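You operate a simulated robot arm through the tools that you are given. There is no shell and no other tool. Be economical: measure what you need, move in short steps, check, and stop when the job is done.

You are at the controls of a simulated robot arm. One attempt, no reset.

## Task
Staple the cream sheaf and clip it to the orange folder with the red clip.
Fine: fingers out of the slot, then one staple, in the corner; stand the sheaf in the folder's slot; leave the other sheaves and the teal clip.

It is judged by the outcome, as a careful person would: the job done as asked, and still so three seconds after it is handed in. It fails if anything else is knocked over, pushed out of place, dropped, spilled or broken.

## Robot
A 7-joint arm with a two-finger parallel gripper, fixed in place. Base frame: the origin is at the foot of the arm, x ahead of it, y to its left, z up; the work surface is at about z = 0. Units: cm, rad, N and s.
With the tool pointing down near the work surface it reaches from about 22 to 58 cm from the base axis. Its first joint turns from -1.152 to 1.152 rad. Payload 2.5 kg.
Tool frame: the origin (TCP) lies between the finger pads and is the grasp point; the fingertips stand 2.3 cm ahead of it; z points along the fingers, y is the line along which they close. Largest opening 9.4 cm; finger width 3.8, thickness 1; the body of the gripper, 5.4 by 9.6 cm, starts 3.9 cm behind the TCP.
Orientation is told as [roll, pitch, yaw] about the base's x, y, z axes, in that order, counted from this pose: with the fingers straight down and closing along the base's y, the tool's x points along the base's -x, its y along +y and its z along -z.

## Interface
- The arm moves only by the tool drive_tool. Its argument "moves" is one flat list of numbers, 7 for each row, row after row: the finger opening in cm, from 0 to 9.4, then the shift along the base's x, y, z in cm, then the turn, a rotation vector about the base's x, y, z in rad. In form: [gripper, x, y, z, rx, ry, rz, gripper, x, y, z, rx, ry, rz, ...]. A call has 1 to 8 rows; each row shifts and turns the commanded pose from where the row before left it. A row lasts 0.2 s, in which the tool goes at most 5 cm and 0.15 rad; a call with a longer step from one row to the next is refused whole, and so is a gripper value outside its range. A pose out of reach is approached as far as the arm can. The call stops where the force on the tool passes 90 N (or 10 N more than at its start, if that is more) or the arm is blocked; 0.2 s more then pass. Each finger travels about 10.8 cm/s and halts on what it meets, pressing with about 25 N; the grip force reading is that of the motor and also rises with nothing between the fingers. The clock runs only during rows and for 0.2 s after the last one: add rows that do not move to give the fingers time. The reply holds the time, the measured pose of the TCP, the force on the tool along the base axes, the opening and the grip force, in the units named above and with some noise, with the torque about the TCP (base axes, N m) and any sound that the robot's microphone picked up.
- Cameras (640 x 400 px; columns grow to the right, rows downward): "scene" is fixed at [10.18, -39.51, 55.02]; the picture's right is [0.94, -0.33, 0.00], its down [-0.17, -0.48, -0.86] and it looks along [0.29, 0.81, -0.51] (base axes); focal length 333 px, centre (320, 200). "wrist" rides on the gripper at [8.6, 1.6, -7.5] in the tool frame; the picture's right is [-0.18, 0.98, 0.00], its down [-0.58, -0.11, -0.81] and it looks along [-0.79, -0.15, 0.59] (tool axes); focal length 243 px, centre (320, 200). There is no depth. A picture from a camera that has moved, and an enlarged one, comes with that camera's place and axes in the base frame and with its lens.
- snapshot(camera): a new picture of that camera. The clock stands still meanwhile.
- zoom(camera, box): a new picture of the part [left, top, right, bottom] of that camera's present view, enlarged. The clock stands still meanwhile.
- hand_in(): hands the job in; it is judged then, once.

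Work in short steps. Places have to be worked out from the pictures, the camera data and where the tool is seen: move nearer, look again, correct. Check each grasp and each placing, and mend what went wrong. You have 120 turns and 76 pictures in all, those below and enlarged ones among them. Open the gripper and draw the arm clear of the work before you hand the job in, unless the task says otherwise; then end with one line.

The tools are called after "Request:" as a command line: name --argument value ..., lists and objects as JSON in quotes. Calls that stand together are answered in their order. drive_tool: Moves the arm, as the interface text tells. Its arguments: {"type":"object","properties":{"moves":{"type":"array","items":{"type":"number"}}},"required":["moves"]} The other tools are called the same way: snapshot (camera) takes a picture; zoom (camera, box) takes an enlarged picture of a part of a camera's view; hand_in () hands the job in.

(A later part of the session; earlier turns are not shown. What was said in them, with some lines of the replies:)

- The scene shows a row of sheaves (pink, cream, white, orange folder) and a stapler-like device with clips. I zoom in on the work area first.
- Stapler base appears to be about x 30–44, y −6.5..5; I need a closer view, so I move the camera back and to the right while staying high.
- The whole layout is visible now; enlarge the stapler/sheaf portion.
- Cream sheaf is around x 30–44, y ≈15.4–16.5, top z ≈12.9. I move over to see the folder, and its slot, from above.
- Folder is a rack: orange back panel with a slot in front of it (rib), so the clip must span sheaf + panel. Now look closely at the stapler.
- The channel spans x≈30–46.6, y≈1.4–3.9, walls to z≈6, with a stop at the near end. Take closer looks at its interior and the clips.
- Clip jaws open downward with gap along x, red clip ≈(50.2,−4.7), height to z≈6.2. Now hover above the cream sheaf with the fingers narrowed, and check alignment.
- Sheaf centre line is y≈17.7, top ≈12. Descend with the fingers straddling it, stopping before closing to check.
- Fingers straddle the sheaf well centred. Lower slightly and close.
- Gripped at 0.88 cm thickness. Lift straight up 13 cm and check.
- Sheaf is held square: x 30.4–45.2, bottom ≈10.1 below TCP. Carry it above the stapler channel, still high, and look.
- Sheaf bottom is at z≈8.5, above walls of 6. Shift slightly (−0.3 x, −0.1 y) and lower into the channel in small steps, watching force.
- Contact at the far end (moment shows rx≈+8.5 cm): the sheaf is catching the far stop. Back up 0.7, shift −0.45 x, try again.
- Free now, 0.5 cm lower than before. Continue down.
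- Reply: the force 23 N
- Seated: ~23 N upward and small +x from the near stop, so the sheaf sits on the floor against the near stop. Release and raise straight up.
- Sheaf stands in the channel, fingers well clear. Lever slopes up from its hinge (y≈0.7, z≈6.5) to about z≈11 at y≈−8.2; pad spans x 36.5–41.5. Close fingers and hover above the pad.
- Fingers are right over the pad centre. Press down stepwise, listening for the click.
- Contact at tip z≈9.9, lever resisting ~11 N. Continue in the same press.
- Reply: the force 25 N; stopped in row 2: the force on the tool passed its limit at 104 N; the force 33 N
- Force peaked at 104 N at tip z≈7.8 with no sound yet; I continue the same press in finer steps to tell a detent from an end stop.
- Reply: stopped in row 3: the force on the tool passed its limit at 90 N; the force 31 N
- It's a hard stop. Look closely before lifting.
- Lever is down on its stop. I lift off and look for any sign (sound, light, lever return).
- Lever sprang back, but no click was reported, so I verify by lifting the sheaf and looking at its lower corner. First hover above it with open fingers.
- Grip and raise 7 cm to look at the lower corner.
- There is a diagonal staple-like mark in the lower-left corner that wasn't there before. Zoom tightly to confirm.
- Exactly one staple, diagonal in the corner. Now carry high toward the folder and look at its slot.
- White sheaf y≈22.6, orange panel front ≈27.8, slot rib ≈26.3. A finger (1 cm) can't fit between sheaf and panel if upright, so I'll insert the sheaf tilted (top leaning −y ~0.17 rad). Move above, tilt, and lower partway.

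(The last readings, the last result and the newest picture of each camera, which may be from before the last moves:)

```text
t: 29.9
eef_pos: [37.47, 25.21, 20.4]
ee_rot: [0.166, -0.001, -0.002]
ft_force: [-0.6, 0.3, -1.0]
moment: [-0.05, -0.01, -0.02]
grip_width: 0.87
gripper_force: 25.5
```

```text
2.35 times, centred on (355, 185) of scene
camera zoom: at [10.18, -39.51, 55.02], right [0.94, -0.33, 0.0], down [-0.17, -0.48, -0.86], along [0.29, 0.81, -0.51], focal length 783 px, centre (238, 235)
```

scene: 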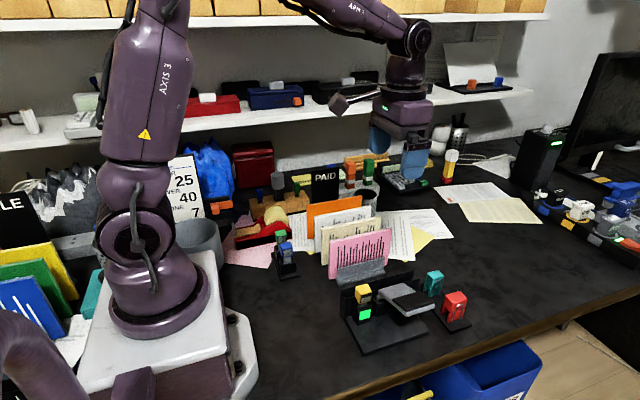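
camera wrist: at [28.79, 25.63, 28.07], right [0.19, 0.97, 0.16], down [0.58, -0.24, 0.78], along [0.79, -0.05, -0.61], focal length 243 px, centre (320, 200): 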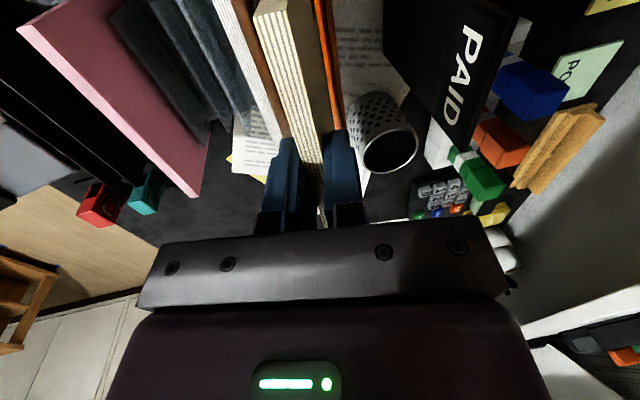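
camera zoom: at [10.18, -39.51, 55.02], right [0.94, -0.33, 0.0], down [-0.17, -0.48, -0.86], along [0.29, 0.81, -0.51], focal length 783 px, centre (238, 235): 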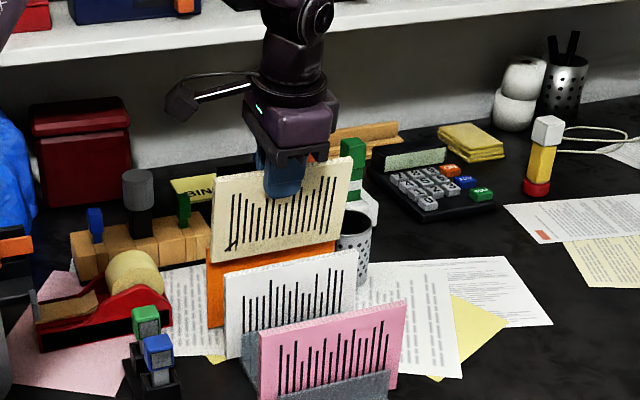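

Request:
zoom --camera "wrist" --box '[210, 0, 370, 130]'

Request:
zoom --camera "scene" --box '[320, 180, 400, 230]'

```text
3.08 times, centred on (290, 65) of wrist
camera zoom: at [28.79, 25.63, 28.07], right [0.19, 0.97, 0.16], down [0.58, -0.24, 0.78], along [0.79, -0.05, -0.61], focal length 746 px, centre (412, 615)
```

zoom: 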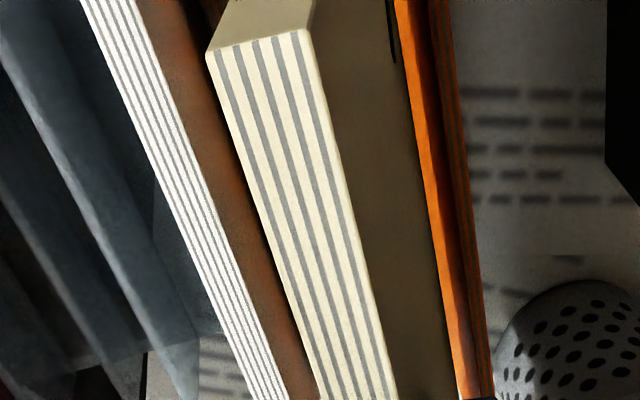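

```text
8.00 times, centred on (360, 205) of scene
camera zoom: at [10.18, -39.51, 55.02], right [0.94, -0.33, 0.0], down [-0.17, -0.48, -0.86], along [0.29, 0.81, -0.51], focal length 2661 px, centre (0, 160)
```

zoom: 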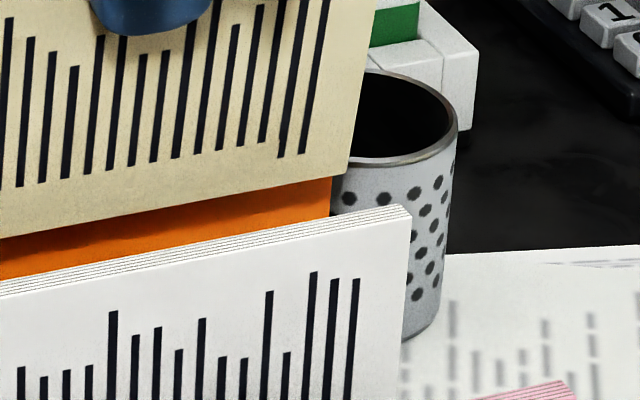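

Sheaf is in front of the panel and aligned in x. Continue lowering gently.

Request:
drive_tool --moves '[0.5, 0, 0, -1.5, 0, 0, 0, 0.5, 0, 0, -1.5, 0, 0, 0, 0.5, 0, 0, -0.8, 0, 0, 0, 0.5, 0, 0, 0, 0, 0, 0]'

Request:
zoom --camera "wrist" --box '[210, 0, 370, 130]'

```text
t: 30.9
eef_pos: [37.4, 25.16, 16.56]
ee_rot: [0.166, 0.0, -0.003]
ft_force: [-0.2, -1.5, -0.9]
moment: [-0.01, 0.02, 0.02]
grip_width: 0.83
gripper_force: 25.5
```

```text
3.08 times, centred on (290, 65) of wrist
camera zoom: at [28.78, 25.55, 24.16], right [0.19, 0.97, 0.16], down [0.58, -0.24, 0.78], along [0.79, -0.05, -0.61], focal length 746 px, centre (412, 615)
```

zoom: 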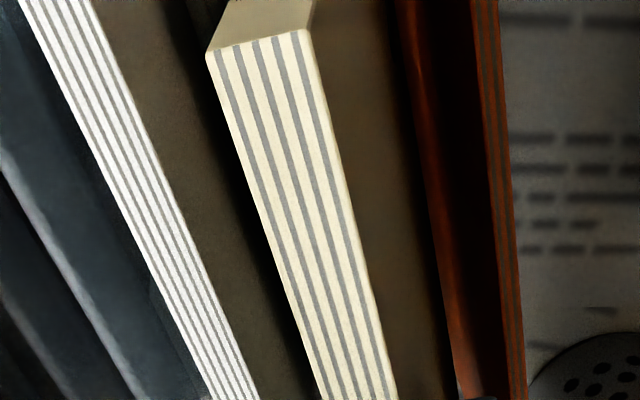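

No contact; panel front recomputed at y≈27.74, sheaf bottom spans ≈26.4–27.26. Shift +0.3 y and continue down with force checks.

Request:
drive_tool --moves '[0.5, 0, 0.3, 0, 0, 0, 0, 0.5, 0, 0, -1, 0, 0, 0, 0.5, 0, 0, -0.8, 0, 0, 0, 0.5, 0, 0, -0.5, 0, 0, 0, 0.5, 0, 0, 0, 0, 0, 0]'

```text
t: 32.1
eef_pos: [37.46, 25.62, 14.3]
ee_rot: [0.166, -0.001, -0.002]
ft_force: [-0.5, 0.0, -0.7]
moment: [0.0, 0.0, -0.02]
grip_width: 0.88
gripper_force: 25.2
```

Request:
drive_tool --moves '[0.5, 0, 0, -0.5, 0, 0, 0, 0.5, 0, 0, -0.5, 0, 0, 0, 0.5, 0, 0, 0, 0, 0, 0]'

```text
t: 32.9
eef_pos: [37.29, 25.56, 13.21]
ee_rot: [0.166, 0.0, -0.002]
ft_force: [0.0, 0.6, -1.2]
moment: [0.07, -0.03, 0.05]
grip_width: 0.86
gripper_force: 25.4
```

Request:
drive_tool --moves '[0.5, 0, 0, -0.5, 0, 0, 0, 0.5, 0, 0, -0.4, 0, 0, 0, 0.5, 0, 0, 0, 0, 0, 0]'

Request:
snapshot --camera "wrist"

Request:
zoom --camera "scene" --box '[305, 160, 405, 240]'

```text
t: 33.7
eef_pos: [37.36, 25.62, 12.36]
ee_rot: [0.168, 0.001, -0.003]
ft_force: [0.1, 4.8, 2.8]
moment: [0.48, -0.05, 0.08]
grip_width: 0.85
gripper_force: 25.0
```

```text
29 pictures are left
camera wrist: at [28.78, 25.9, 19.91], right [0.18, 0.97, 0.16], down [0.58, -0.24, 0.78], along [0.79, -0.05, -0.61], focal length 243 px, centre (320, 200)
```

wrist: 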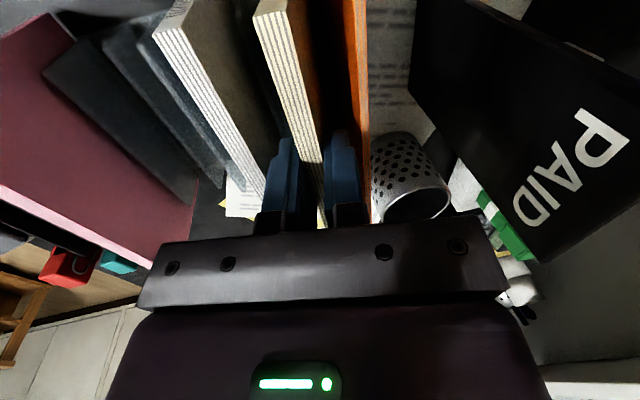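

```text
5.00 times, centred on (355, 200) of scene
camera zoom: at [10.18, -39.51, 55.02], right [0.94, -0.33, 0.0], down [-0.17, -0.48, -0.86], along [0.29, 0.81, -0.51], focal length 1663 px, centre (145, 200)
```

zoom: 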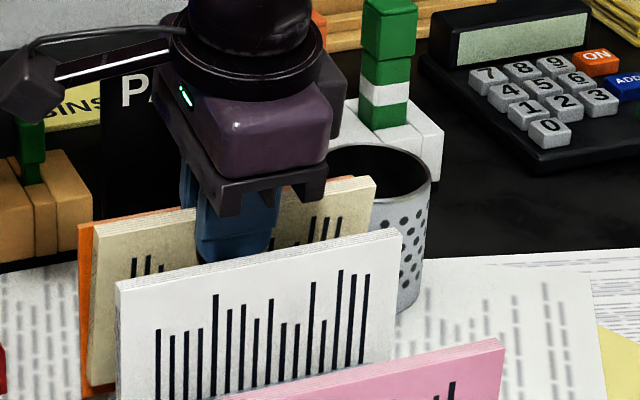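

In the slot; the rib pushes lightly on the sheaf's front (tilt limit), ~0.7 cm from the floor. Open slightly so it settles down in the slot without the back finger touching the panel.

Request:
drive_tool --moves '[1.2, 0, 0, 0, 0, 0, 0, 1.3, 0, 0, 0, 0, 0, 0, 1.3, 0, 0, 0, 0, 0, 0]'

Request:
zoom --camera "wrist" --box '[210, 0, 410, 230]'

```text
t: 34.5
eef_pos: [37.28, 25.47, 12.37]
ee_rot: [0.165, 0.0, -0.001]
ft_force: [0.0, 0.2, 0.2]
moment: [0.02, 0.0, -0.03]
grip_width: 1.3
gripper_force: 0.1
```

```text
1.74 times, centred on (310, 115) of wrist
camera zoom: at [28.79, 25.84, 19.89], right [0.19, 0.97, 0.16], down [0.58, -0.24, 0.78], along [0.79, -0.05, -0.61], focal length 422 px, centre (337, 348)
```

zoom: 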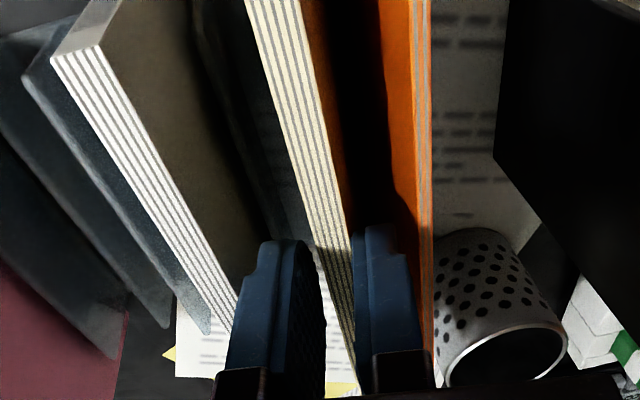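

Released; no forces. Withdraw upward along the tilted tool axis.

Request:
drive_tool --moves '[1.3, 0, -0.17, 1, 0, 0, 0, 1.3, 0, -0.25, 1.5, 0, 0, 0, 1.3, 0, -0.33, 2, 0, 0, 0, 2.5, 0, -0.3, 3, 0, 0, 0, 2.5, 0, 0, 2, -0.085, 0, 0, 2.5, 0, 0, 0, -0.08, 0, 0, 2.5, 0, 0, 0, 0, 0, 0]'

Request:
snapshot --camera "wrist"

Request:
zoom --camera "scene" --box '[295, 160, 415, 270]'

```text
t: 36.1
eef_pos: [37.47, 24.52, 21.89]
ee_rot: [0.002, 0.0, -0.001]
ft_force: [0.3, -0.6, 0.1]
moment: [0.04, 0.03, -0.05]
grip_width: 2.52
gripper_force: 0.0
```

```text
26 pictures are left
camera wrist: at [28.87, 26.11, 29.19], right [0.19, 0.98, 0.0], down [0.58, -0.11, 0.81], along [0.79, -0.15, -0.59], focal length 243 px, centre (320, 200)
```

wrist: 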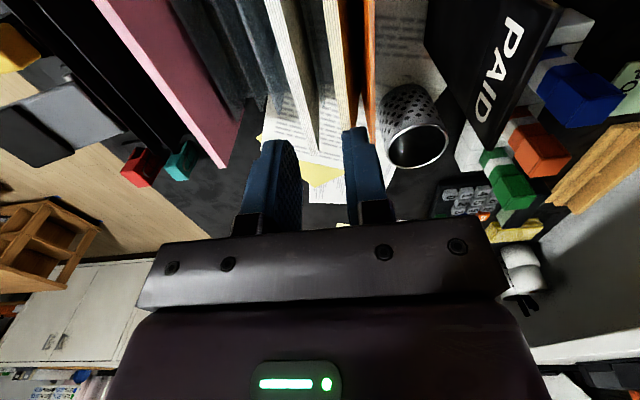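

```text
3.64 times, centred on (355, 215) of scene
camera zoom: at [10.18, -39.51, 55.02], right [0.94, -0.33, 0.0], down [-0.17, -0.48, -0.86], along [0.29, 0.81, -0.51], focal length 1210 px, centre (193, 146)
```

zoom: 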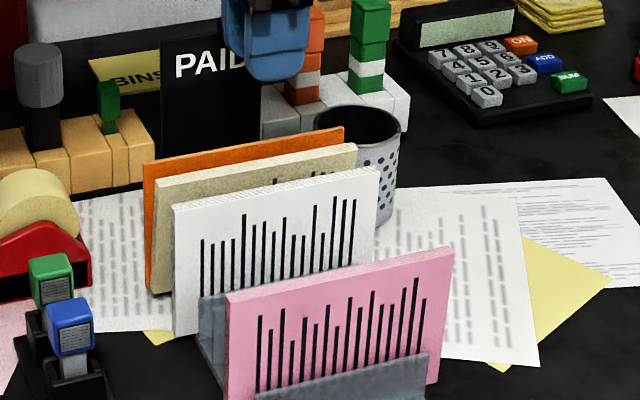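

Sheaf stands in the slot but leans forward ~6°. I'll nudge its top back against the panel with the front finger (back finger well behind the panel). Position first.

Request:
drive_tool --moves '[4.6, 0, 2.7, 0, 0, 0, 0, 4.6, 0, 0, -3, 0, 0, 0, 4.6, 0, 0, -2.5, 0, 0, 0, 4.6, 0, 0, 0, 0, 0, 0]'

Request:
snapshot --camera "wrist"

```text
t: 37.1
eef_pos: [37.63, 27.13, 16.38]
ee_rot: [0.001, 0.0, -0.002]
ft_force: [-0.3, 0.4, -0.4]
moment: [0.02, -0.02, 0.03]
grip_width: 4.61
gripper_force: 0.0
```

```text
24 pictures are left
camera wrist: at [28.91, 28.71, 23.73], right [0.19, 0.98, 0.0], down [0.58, -0.11, 0.81], along [0.79, -0.15, -0.59], focal length 243 px, centre (320, 200)
```

wrist: 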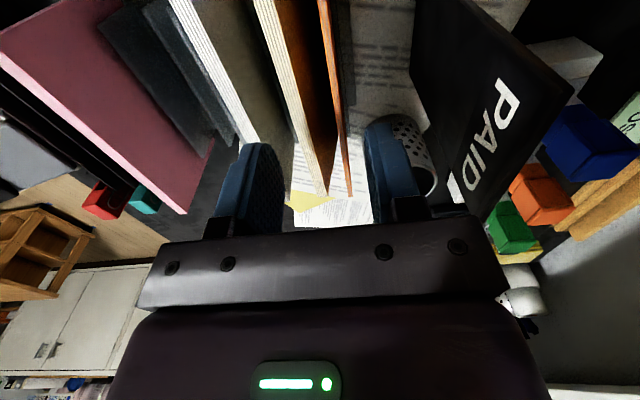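

Fingers straddle sheaf+panel with clearance; PAID sign is at y≈35 (top z≈17), so I keep the shift small. Narrow to 4.0, lower to TCP z≈13, then nudge +y in small steps.

Request:
drive_tool --moves '[4.1, 0, -0.2, 0, 0, 0, 0, 4.1, 0, 0, -1.7, 0, 0, 0, 4.1, 0, 0, -1.7, 0, 0, 0, 4.1, 0, 0.5, 0, 0, 0, 0, 4.1, 0, 0.5, 0, 0, 0, 0, 4.1, 0, 0.4, 0, 0, 0, 0, 4.1, 0, 0, 0, 0, 0, 0]'

Request:
snapshot --camera "wrist"

```text
t: 38.7
eef_pos: [37.36, 28.39, 12.94]
ee_rot: [0.001, 0.0, -0.002]
ft_force: [0.0, 0.1, 0.1]
moment: [-0.02, -0.01, 0.02]
grip_width: 4.1
gripper_force: 0.1
```

```text
23 pictures are left
camera wrist: at [28.87, 29.99, 20.34], right [0.19, 0.98, 0.0], down [0.58, -0.11, 0.81], along [0.79, -0.15, -0.59], focal length 243 px, centre (320, 200)
```

wrist: 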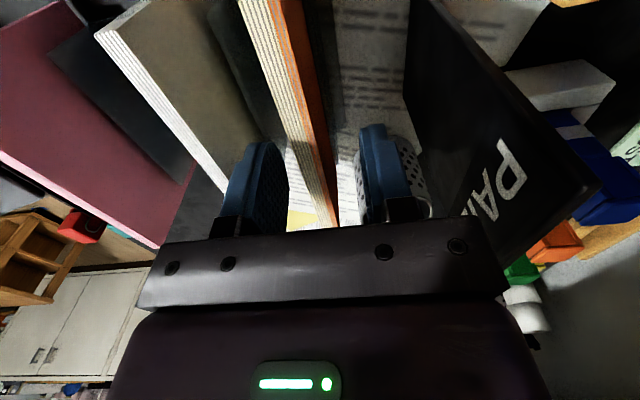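

Request:
zoom --camera "wrist" --box '[220, 0, 380, 230]'

```text
1.74 times, centred on (300, 115) of wrist
camera zoom: at [28.87, 29.99, 20.34], right [0.19, 0.98, 0.0], down [0.58, -0.11, 0.81], along [0.79, -0.15, -0.59], focal length 422 px, centre (355, 348)
```

zoom: 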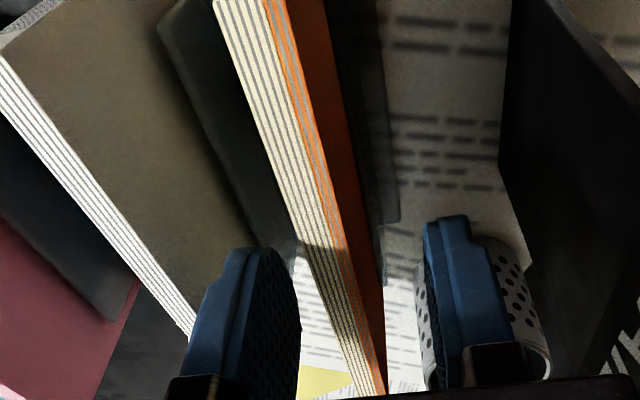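

Sheaf is now flush against the orange panel; the stack spans y≈27.1–28.35 at the top. Retract upward and travel toward the red clip.

Request:
drive_tool --moves '[4.1, 0, 0, 3, 0, 0, 0, 4.1, 0, 0, 4, 0, 0, 0, 4.5, 1.5, -4, 1, 0, 0, 0, 5, 1.5, -4, 0, 0, 0, 0, 5, 1.5, -4, 0, 0, 0, 0, 5, 1.5, -4, 0, 0, 0, 0, 5, 1.5, -4, 0, 0, 0, 0, 5, 1.5, -4, 0, 0, 0, 0]'

Request:
drive_tool --moves '[5, 1, -3, 0, 0, 0, 0, 5, 1, -3, 0, 0, 0, 0, 5, 1, -3, 0, 0, 0, 0, 5, 0, 0, -2, 0, 0, 0, 5, 0, 0, -2, 0, 0, 0, 5, 0, 0, 0, 0, 0, 0]'

Request:
snapshot --camera "wrist"

Request:
snapshot --camera "scene"

```text
t: 40.5
eef_pos: [46.71, 4.4, 20.81]
ee_rot: [0.001, 0.001, -0.002]
ft_force: [-0.3, 0.2, 0.4]
moment: [-0.01, -0.03, -0.01]
grip_width: 4.99
gripper_force: 0.0
```

```text
t: 41.9
eef_pos: [49.43, -4.68, 16.83]
ee_rot: [0.003, -0.002, -0.001]
ft_force: [-0.3, -0.5, 0.5]
moment: [0.01, -0.04, 0.0]
grip_width: 5.01
gripper_force: 0.0
```

```text
21 pictures are left
camera wrist: at [40.9, -2.99, 24.22], right [0.19, 0.98, 0.0], down [0.58, -0.11, 0.81], along [0.79, -0.15, -0.59], focal length 243 px, centre (320, 200)
```

wrist: 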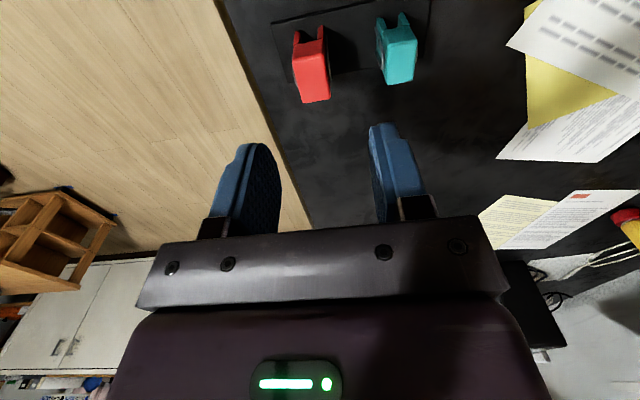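

```text
20 pictures are left
```

scene: 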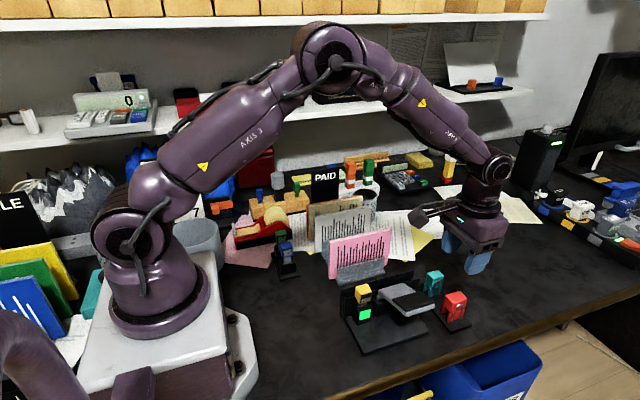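

Red clip cube: x 48.8–51.7, y ≈−6.35…−4.0, top z ≈6.2. Move above it with opening 4.2 and lower partway to check.

Request:
drive_tool --moves '[4.2, 0.75, -0.45, -2, 0, 0, 0, 4.2, 0, 0, -3, 0, 0, 0, 4.2, 0, 0, -2, 0, 0, 0, 4.2, 0, 0, 0, 0, 0, 0]'

Request:
zoom --camera "wrist" --box '[200, 40, 440, 230]'

Request:
zoom --camera "scene" --box '[400, 230, 500, 335]'

```text
t: 42.9
eef_pos: [50.2, -5.08, 10.04]
ee_rot: [0.003, 0.002, -0.001]
ft_force: [0.4, -0.1, -0.2]
moment: [0.01, -0.01, 0.01]
grip_width: 4.2
gripper_force: 0.2
```

```text
2.11 times, centred on (320, 135) of wrist
camera zoom: at [41.56, -3.47, 17.34], right [0.19, 0.98, 0.0], down [0.58, -0.11, 0.81], along [0.79, -0.15, -0.59], focal length 511 px, centre (320, 337)
```

zoom: 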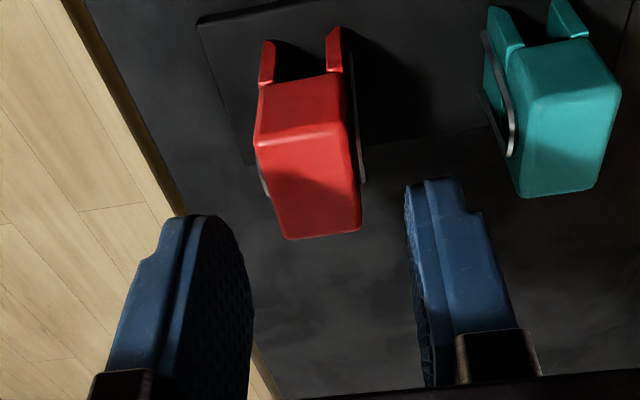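

```text
3.81 times, centred on (450, 282) of scene
camera zoom: at [10.18, -39.51, 55.02], right [0.94, -0.33, 0.0], down [-0.17, -0.48, -0.86], along [0.29, 0.81, -0.51], focal length 1267 px, centre (-175, -114)
```

zoom: 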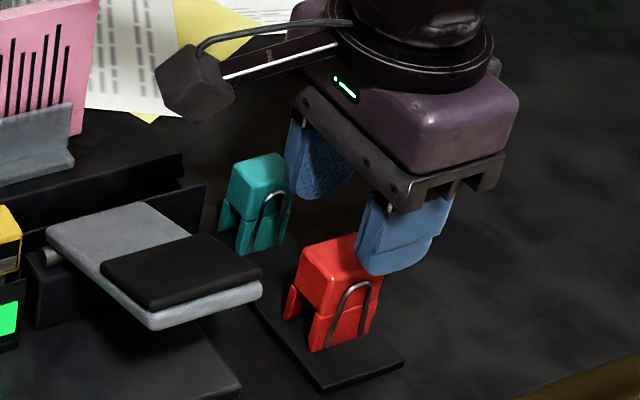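

Clip centre (50.05, −5.2); small correction, then lower so the tips reach the cube's lower edge and close.

Request:
drive_tool --moves '[4.2, -0.1, -0.1, -2.5, 0, 0, 0, 4.2, 0, 0, -1.7, 0, 0, 0, 3, 0, 0, 0, 0, 0, 0, 1, 0, 0, 0, 0, 0, 0, 1, 0, 0, 0, 0, 0, 0]'

Request:
zoom --camera "scene" --box '[410, 250, 490, 335]'

```text
t: 44.1
eef_pos: [50.13, -5.22, 5.95]
ee_rot: [0.002, 0.001, -0.004]
ft_force: [-0.8, 0.0, -0.4]
moment: [0.01, 0.0, -0.03]
grip_width: 2.32
gripper_force: 25.0
```

```text
4.71 times, centred on (450, 292) of scene
camera zoom: at [10.18, -39.51, 55.02], right [0.94, -0.33, 0.0], down [-0.17, -0.48, -0.86], along [0.29, 0.81, -0.51], focal length 1565 px, centre (-292, -235)
```

zoom: 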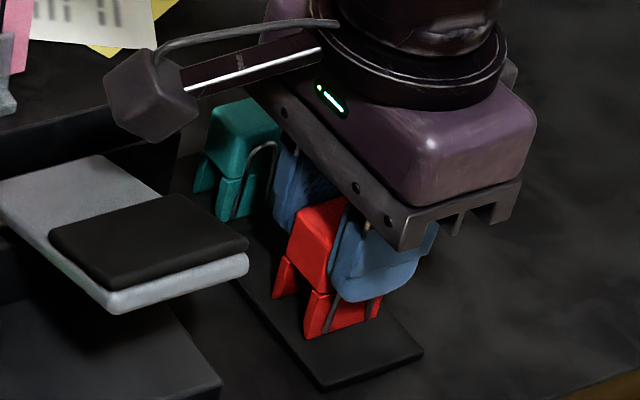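

Clip held at 2.32 cm. Lift straight up and check.

Request:
drive_tool --moves '[1, 0, 0, 1.5, 0, 0, 0, 1, 0, 0, 3, 0, 0, 0, 1, 0, 0, 4, 0, 0, 0, 1, 0, 0, 4, 0, 0, 0, 1, 0, 0, 3.5, 0, 0, 0, 1, 0, 0, 0, 0, 0, 0]'

Request:
zoom --camera "scene" --box '[420, 180, 500, 335]'

Request:
zoom --camera "wrist" --box '[250, 90, 390, 230]'

```text
t: 45.5
eef_pos: [50.17, -5.15, 21.93]
ee_rot: [0.001, 0.0, -0.001]
ft_force: [-0.3, 0.0, -0.2]
moment: [0.03, 0.02, 0.0]
grip_width: 2.36
gripper_force: 25.1
```

```text
2.58 times, centred on (460, 258) of scene
camera zoom: at [10.18, -39.51, 55.02], right [0.94, -0.33, 0.0], down [-0.17, -0.48, -0.86], along [0.29, 0.81, -0.51], focal length 858 px, centre (-41, 52)
```

zoom: 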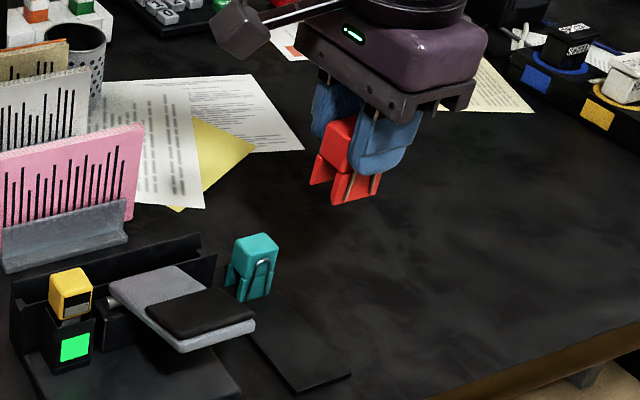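

```text
2.86 times, centred on (320, 160) of wrist
camera zoom: at [41.57, -3.49, 29.27], right [0.19, 0.98, 0.0], down [0.58, -0.11, 0.81], along [0.79, -0.15, -0.59], focal length 693 px, centre (320, 314)
```

zoom: 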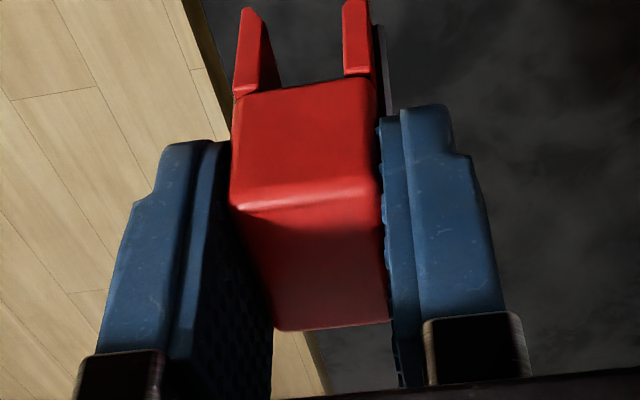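

Clip held squarely; leg gap ≈1.5 cm, legs end ≈5.2 below TCP. Carry to above the stack's centre.

Request:
drive_tool --moves '[1, -1.5, 4, 0, 0, 0, 0, 1, -1.5, 4, 0, 0, 0, 0, 1, -1.5, 4, 0, 0, 0, 0, 1, -1.5, 4, 0, 0, 0, 0, 1, -1.5, 4, 0, 0, 0, 0, 1, -1.5, 4, 0, 0, 0, 0, 1, -1.5, 4, 0, 0, 0, 0, 1, -1.5, 4, 0, 0, 0, 0]'

Request:
drive_tool --moves '[1, -0.3, 0.85, -2, 0, 0, 0, 1, 0, 0, 0, 0, 0, 0]'

Request:
zoom --camera "wrist" --box '[220, 0, 400, 200]'

Request:
zoom --camera "scene" --box '[310, 140, 400, 240]'

```text
t: 47.3
eef_pos: [37.95, 26.68, 21.79]
ee_rot: [0.001, 0.001, -0.001]
ft_force: [-0.6, -0.3, -0.4]
moment: [-0.03, 0.03, -0.01]
grip_width: 2.34
gripper_force: 24.7
```

```text
t: 47.9
eef_pos: [37.71, 27.57, 19.68]
ee_rot: [0.001, -0.002, -0.004]
ft_force: [-0.3, 0.7, 0.4]
moment: [-0.01, 0.02, 0.0]
grip_width: 2.34
gripper_force: 25.1
```

```text
2.00 times, centred on (310, 100) of wrist
camera zoom: at [29.21, 29.19, 27.1], right [0.19, 0.98, 0.0], down [0.58, -0.11, 0.81], along [0.79, -0.15, -0.59], focal length 485 px, centre (340, 400)
```

zoom: 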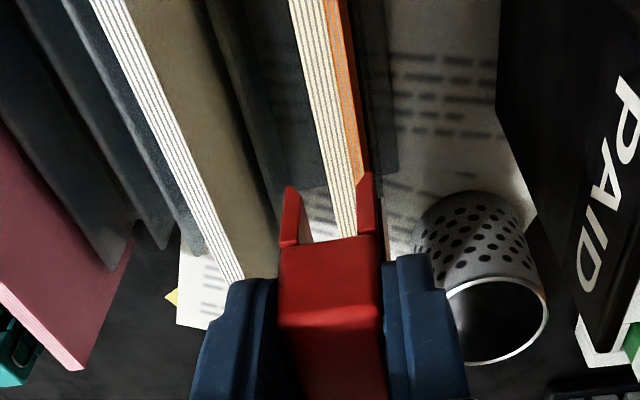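

```text
4.00 times, centred on (355, 190) of scene
camera zoom: at [10.18, -39.51, 55.02], right [0.94, -0.33, 0.0], down [-0.17, -0.48, -0.86], along [0.29, 0.81, -0.51], focal length 1330 px, centre (180, 240)
```

zoom: 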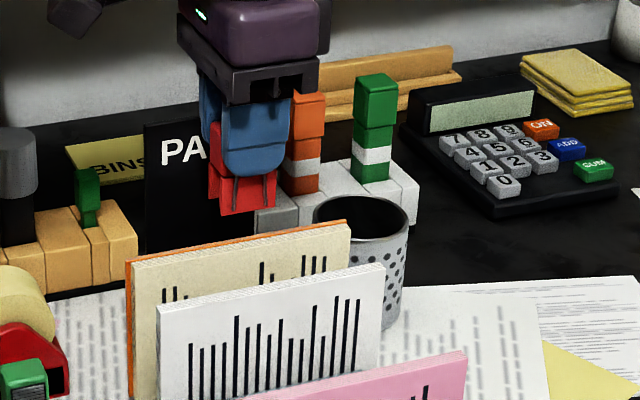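

Stack top centre y≈27.8; clip gap centre ≈27.65. Shift +0.15 and lower until leg tips are just above the stack, then compare directly.

Request:
drive_tool --moves '[1, 0, 0.15, -1, 0, 0, 0, 1, 0, 0, -0.8, 0, 0, 0, 1, 0, 0, 0, 0, 0, 0]'

Request:
zoom --camera "wrist" --box '[260, 60, 360, 160]'

```text
t: 48.7
eef_pos: [37.74, 27.87, 17.88]
ee_rot: [0.001, -0.001, -0.001]
ft_force: [-0.2, 0.2, 0.1]
moment: [0.0, 0.01, 0.01]
grip_width: 2.39
gripper_force: 24.5
```

```text
4.00 times, centred on (310, 110) of wrist
camera zoom: at [29.15, 29.38, 25.29], right [0.19, 0.98, 0.0], down [0.58, -0.11, 0.81], along [0.79, -0.15, -0.59], focal length 970 px, centre (360, 560)
```

zoom: 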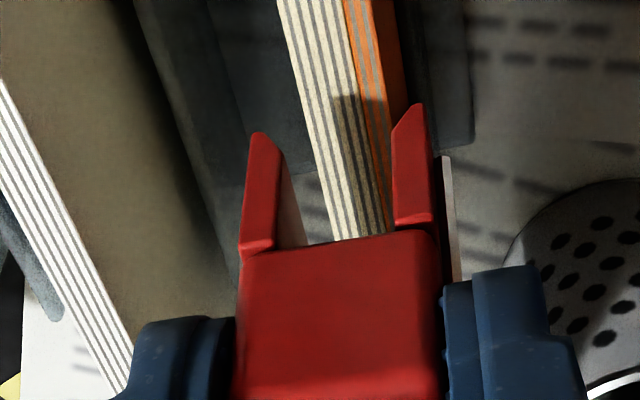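

Gap is ~1.65 vs stack ~1.15; stack centre is ≈0.13 further +y. Correct and lower slowly with force monitoring.

Request:
drive_tool --moves '[1, 0, 0.13, 0, 0, 0, 0, 1, 0, 0, -0.5, 0, 0, 0, 1, 0, 0, -0.5, 0, 0, 0, 1, 0, 0, -0.4, 0, 0, 0, 1, 0, 0, 0, 0, 0, 0]'

Request:
zoom --camera "wrist" --box '[260, 60, 360, 160]'

```text
t: 49.9
eef_pos: [37.77, 27.92, 16.63]
ee_rot: [0.002, 0.001, -0.002]
ft_force: [0.1, 1.1, -1.2]
moment: [0.01, 0.03, -0.01]
grip_width: 2.35
gripper_force: 24.9
```

```text
4.00 times, centred on (310, 110) of wrist
camera zoom: at [29.18, 29.56, 23.98], right [0.19, 0.98, 0.0], down [0.58, -0.11, 0.81], along [0.79, -0.15, -0.59], focal length 970 px, centre (360, 560)
```

zoom: 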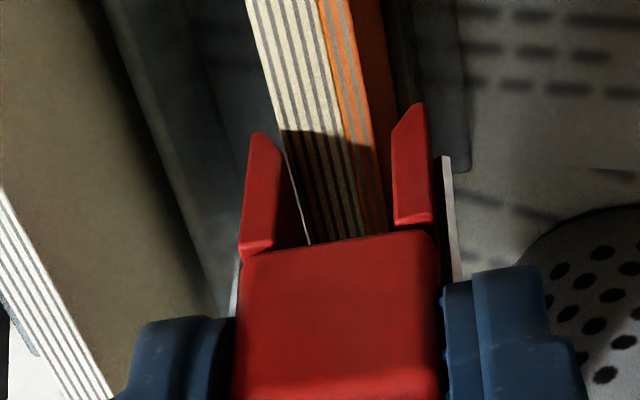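

Legs straddle the stack with no contact. Slightly recentre and push down gradually until seated.

Request:
drive_tool --moves '[1, 0, -0.08, -0.3, 0, 0, 0, 1, 0, 0, -0.5, 0, 0, 0, 1, 0, 0, -0.4, 0, 0, 0, 1, 0, 0, 0, 0, 0, 0]'

```text
t: 50.9
eef_pos: [37.76, 27.71, 15.46]
ee_rot: [0.002, 0.0, -0.002]
ft_force: [-0.8, 0.4, -0.1]
moment: [0.01, 0.02, 0.0]
grip_width: 2.32
gripper_force: 25.4
```

Request:
drive_tool --moves '[1, 0, 0, -0.4, 0, 0, 0, 1, 0, 0, -0.3, 0, 0, 0, 1, 0, 0, -0.3, 0, 0, 0, 1, 0, 0, 0, 0, 0, 0]'

Request:
zoom --camera "scene" --box '[310, 150, 400, 240]'

```text
t: 51.9
eef_pos: [37.76, 27.81, 14.33]
ee_rot: [0.002, 0.001, -0.001]
ft_force: [-4.5, -2.1, 8.4]
moment: [-0.11, 0.21, -0.01]
grip_width: 2.33
gripper_force: 24.7
```

```text
4.44 times, centred on (355, 195) of scene
camera zoom: at [10.18, -39.51, 55.02], right [0.94, -0.33, 0.0], down [-0.17, -0.48, -0.86], along [0.29, 0.81, -0.51], focal length 1478 px, centre (164, 222)
```

zoom: 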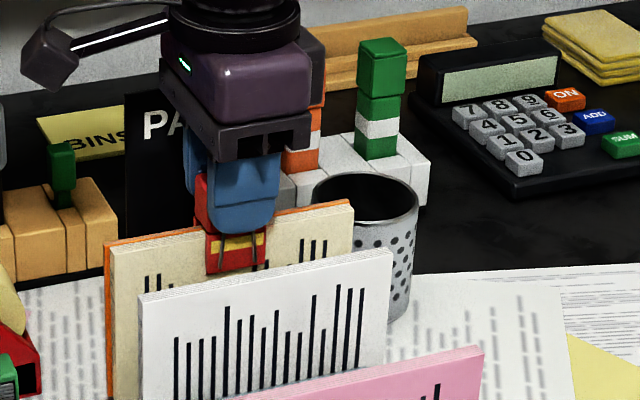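

~8 N upward now; a yellow band showed up on the clip leg. Zoom in.

Request:
zoom --camera "scene" --box '[345, 185, 375, 212]'

Request:
snapshot --camera "wrist"

```text
14.81 times, centred on (360, 198) of scene
camera zoom: at [10.18, -39.51, 55.02], right [0.94, -0.33, 0.0], down [-0.17, -0.48, -0.86], along [0.29, 0.81, -0.51], focal length 4928 px, centre (-273, 222)
```

zoom: 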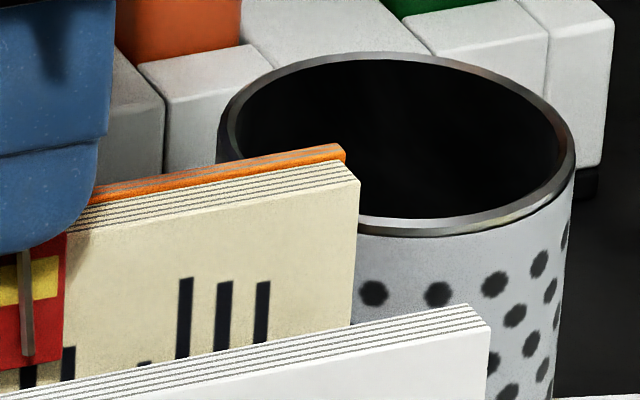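

```text
8 pictures are left
camera wrist: at [29.19, 29.44, 21.79], right [0.19, 0.98, 0.0], down [0.58, -0.11, 0.81], along [0.79, -0.15, -0.59], focal length 243 px, centre (320, 200)
```

wrist: 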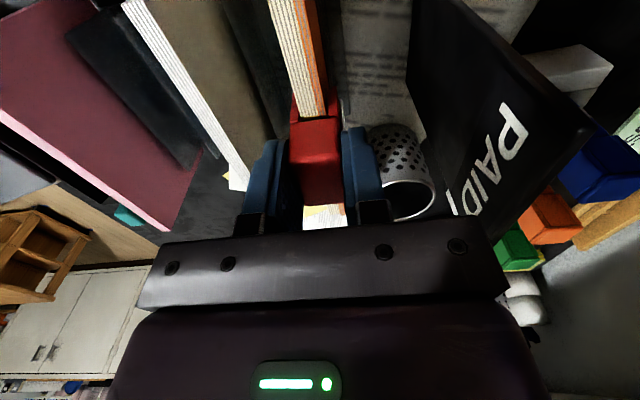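

The yellow band looks like the seated/clamped mark. Press slightly further to confirm it bottoms out.

Request:
drive_tool --moves '[1, 0, 0, -0.15, 0, 0, 0, 1, 0, 0, -0.1, 0, 0, 0, 1, 0, 0, 0, 0, 0, 0]'

```text
t: 52.7
eef_pos: [37.92, 27.9, 14.31]
ee_rot: [0.004, -0.002, -0.002]
ft_force: [-4.1, -1.9, 21.2]
moment: [-0.09, 0.0, 0.02]
grip_width: 2.36
gripper_force: 25.3
```

Bottomed firmly (21 N). Relax, open, and rise straight up.

Request:
drive_tool --moves '[1, 0, 0, 0.2, 0, 0, 0, 2.8, 0, 0, 0, 0, 0, 0, 3.6, 0, 0, 0, 0, 0, 0, 3.6, 0, 0, 1, 0, 0, 0, 3.6, 0, 0, 2, 0, 0, 0, 3.6, 0, 0, 4, 0, 0, 0, 3.6, 0, 0, 0, 0, 0, 0]'

Request:
zoom --camera "scene" --box '[310, 150, 410, 250]'

Request:
zoom --camera "wrist" --box '[240, 0, 400, 150]'

```text
t: 54.3
eef_pos: [37.89, 27.79, 21.19]
ee_rot: [0.001, 0.0, -0.002]
ft_force: [0.0, -0.5, 0.3]
moment: [-0.01, 0.0, 0.01]
grip_width: 3.61
gripper_force: 0.1
```

```text
4.00 times, centred on (360, 200) of scene
camera zoom: at [10.18, -39.51, 55.02], right [0.94, -0.33, 0.0], down [-0.17, -0.48, -0.86], along [0.29, 0.81, -0.51], focal length 1330 px, centre (160, 200)
```

zoom: 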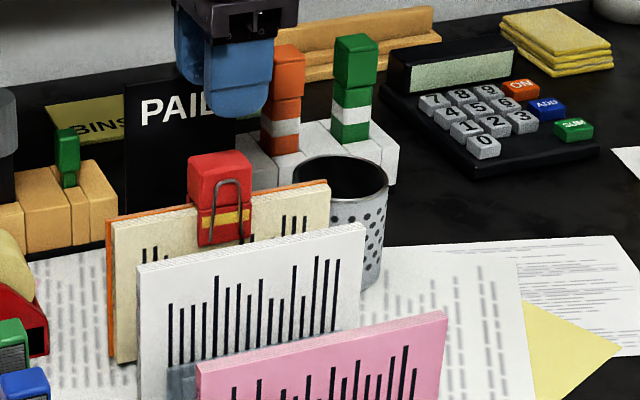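

```text
2.67 times, centred on (320, 75) of wrist
camera zoom: at [29.16, 29.32, 28.61], right [0.19, 0.98, 0.0], down [0.58, -0.11, 0.81], along [0.79, -0.15, -0.59], focal length 647 px, centre (320, 533)
```

zoom: 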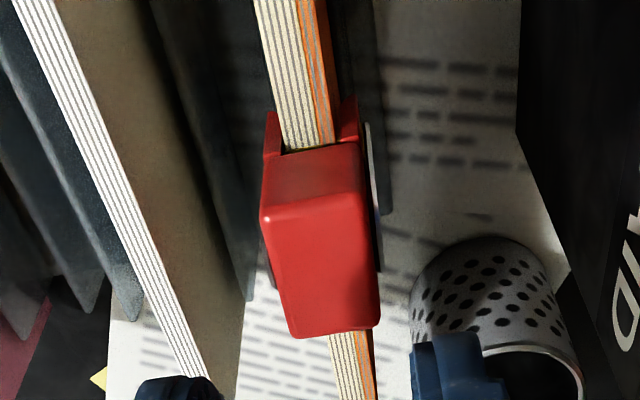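

The clip sits over both sheaf and folder with its band showing, and the sheaf stands in the slot. Draw the arm clear and take a final look.

Request:
drive_tool --moves '[6, 0, 0, 4, 0, 0, 0, 8, 0, -3, 4, 0, 0, 0, 9, 0, -4, 2, 0, 0, 0, 9, 0, -4, 0, 0, 0, 0, 9, 0, -4, 0, 0, 0, 0, 9, 0, -4, 0, 0, 0, 0, 9, 0, 0, 0, 0, 0, 0]'

Request:
snapshot --camera "scene"

Request:
zoom --camera "scene" --box '[310, 160, 470, 350]'

```text
t: 55.9
eef_pos: [37.89, 8.89, 31.4]
ee_rot: [0.001, 0.0, -0.002]
ft_force: [0.5, -0.4, -0.2]
moment: [0.01, 0.02, 0.01]
grip_width: 8.98
gripper_force: 0.1
```

```text
5 pictures are left
```

scene: 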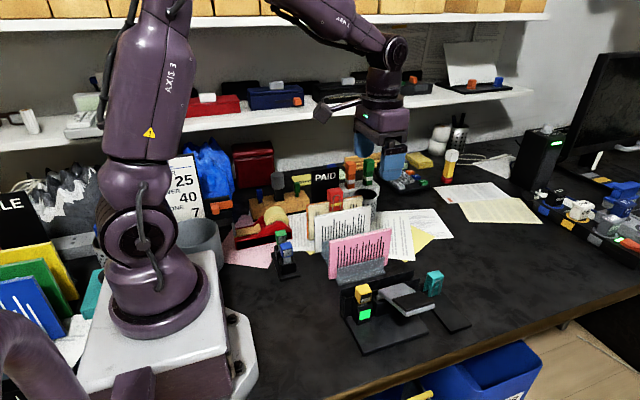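

```text
2.11 times, centred on (390, 255) of scene
camera zoom: at [10.18, -39.51, 55.02], right [0.94, -0.33, 0.0], down [-0.17, -0.48, -0.86], along [0.29, 0.81, -0.51], focal length 700 px, centre (173, 84)
```

zoom: 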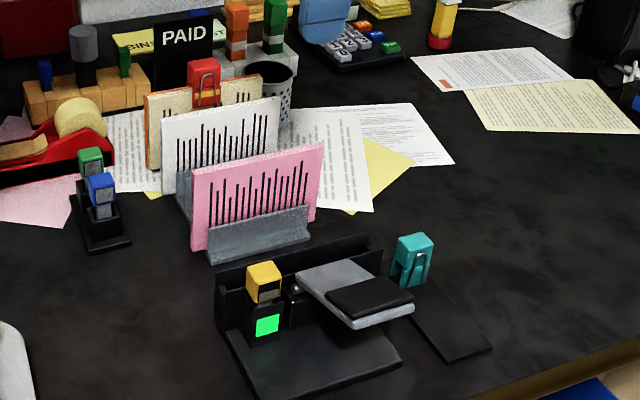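

Everything else is where it was: the pink and white sheaves, the teal clip and the stapler are undisturbed, and the arm is clear. I'm handing in.

Request:
hand_in

```text
The job is handed in.
```

The cream sheaf has one staple in its corner, stands in the orange folder's slot, and is held to the folder with the red clip; I handed the job in.
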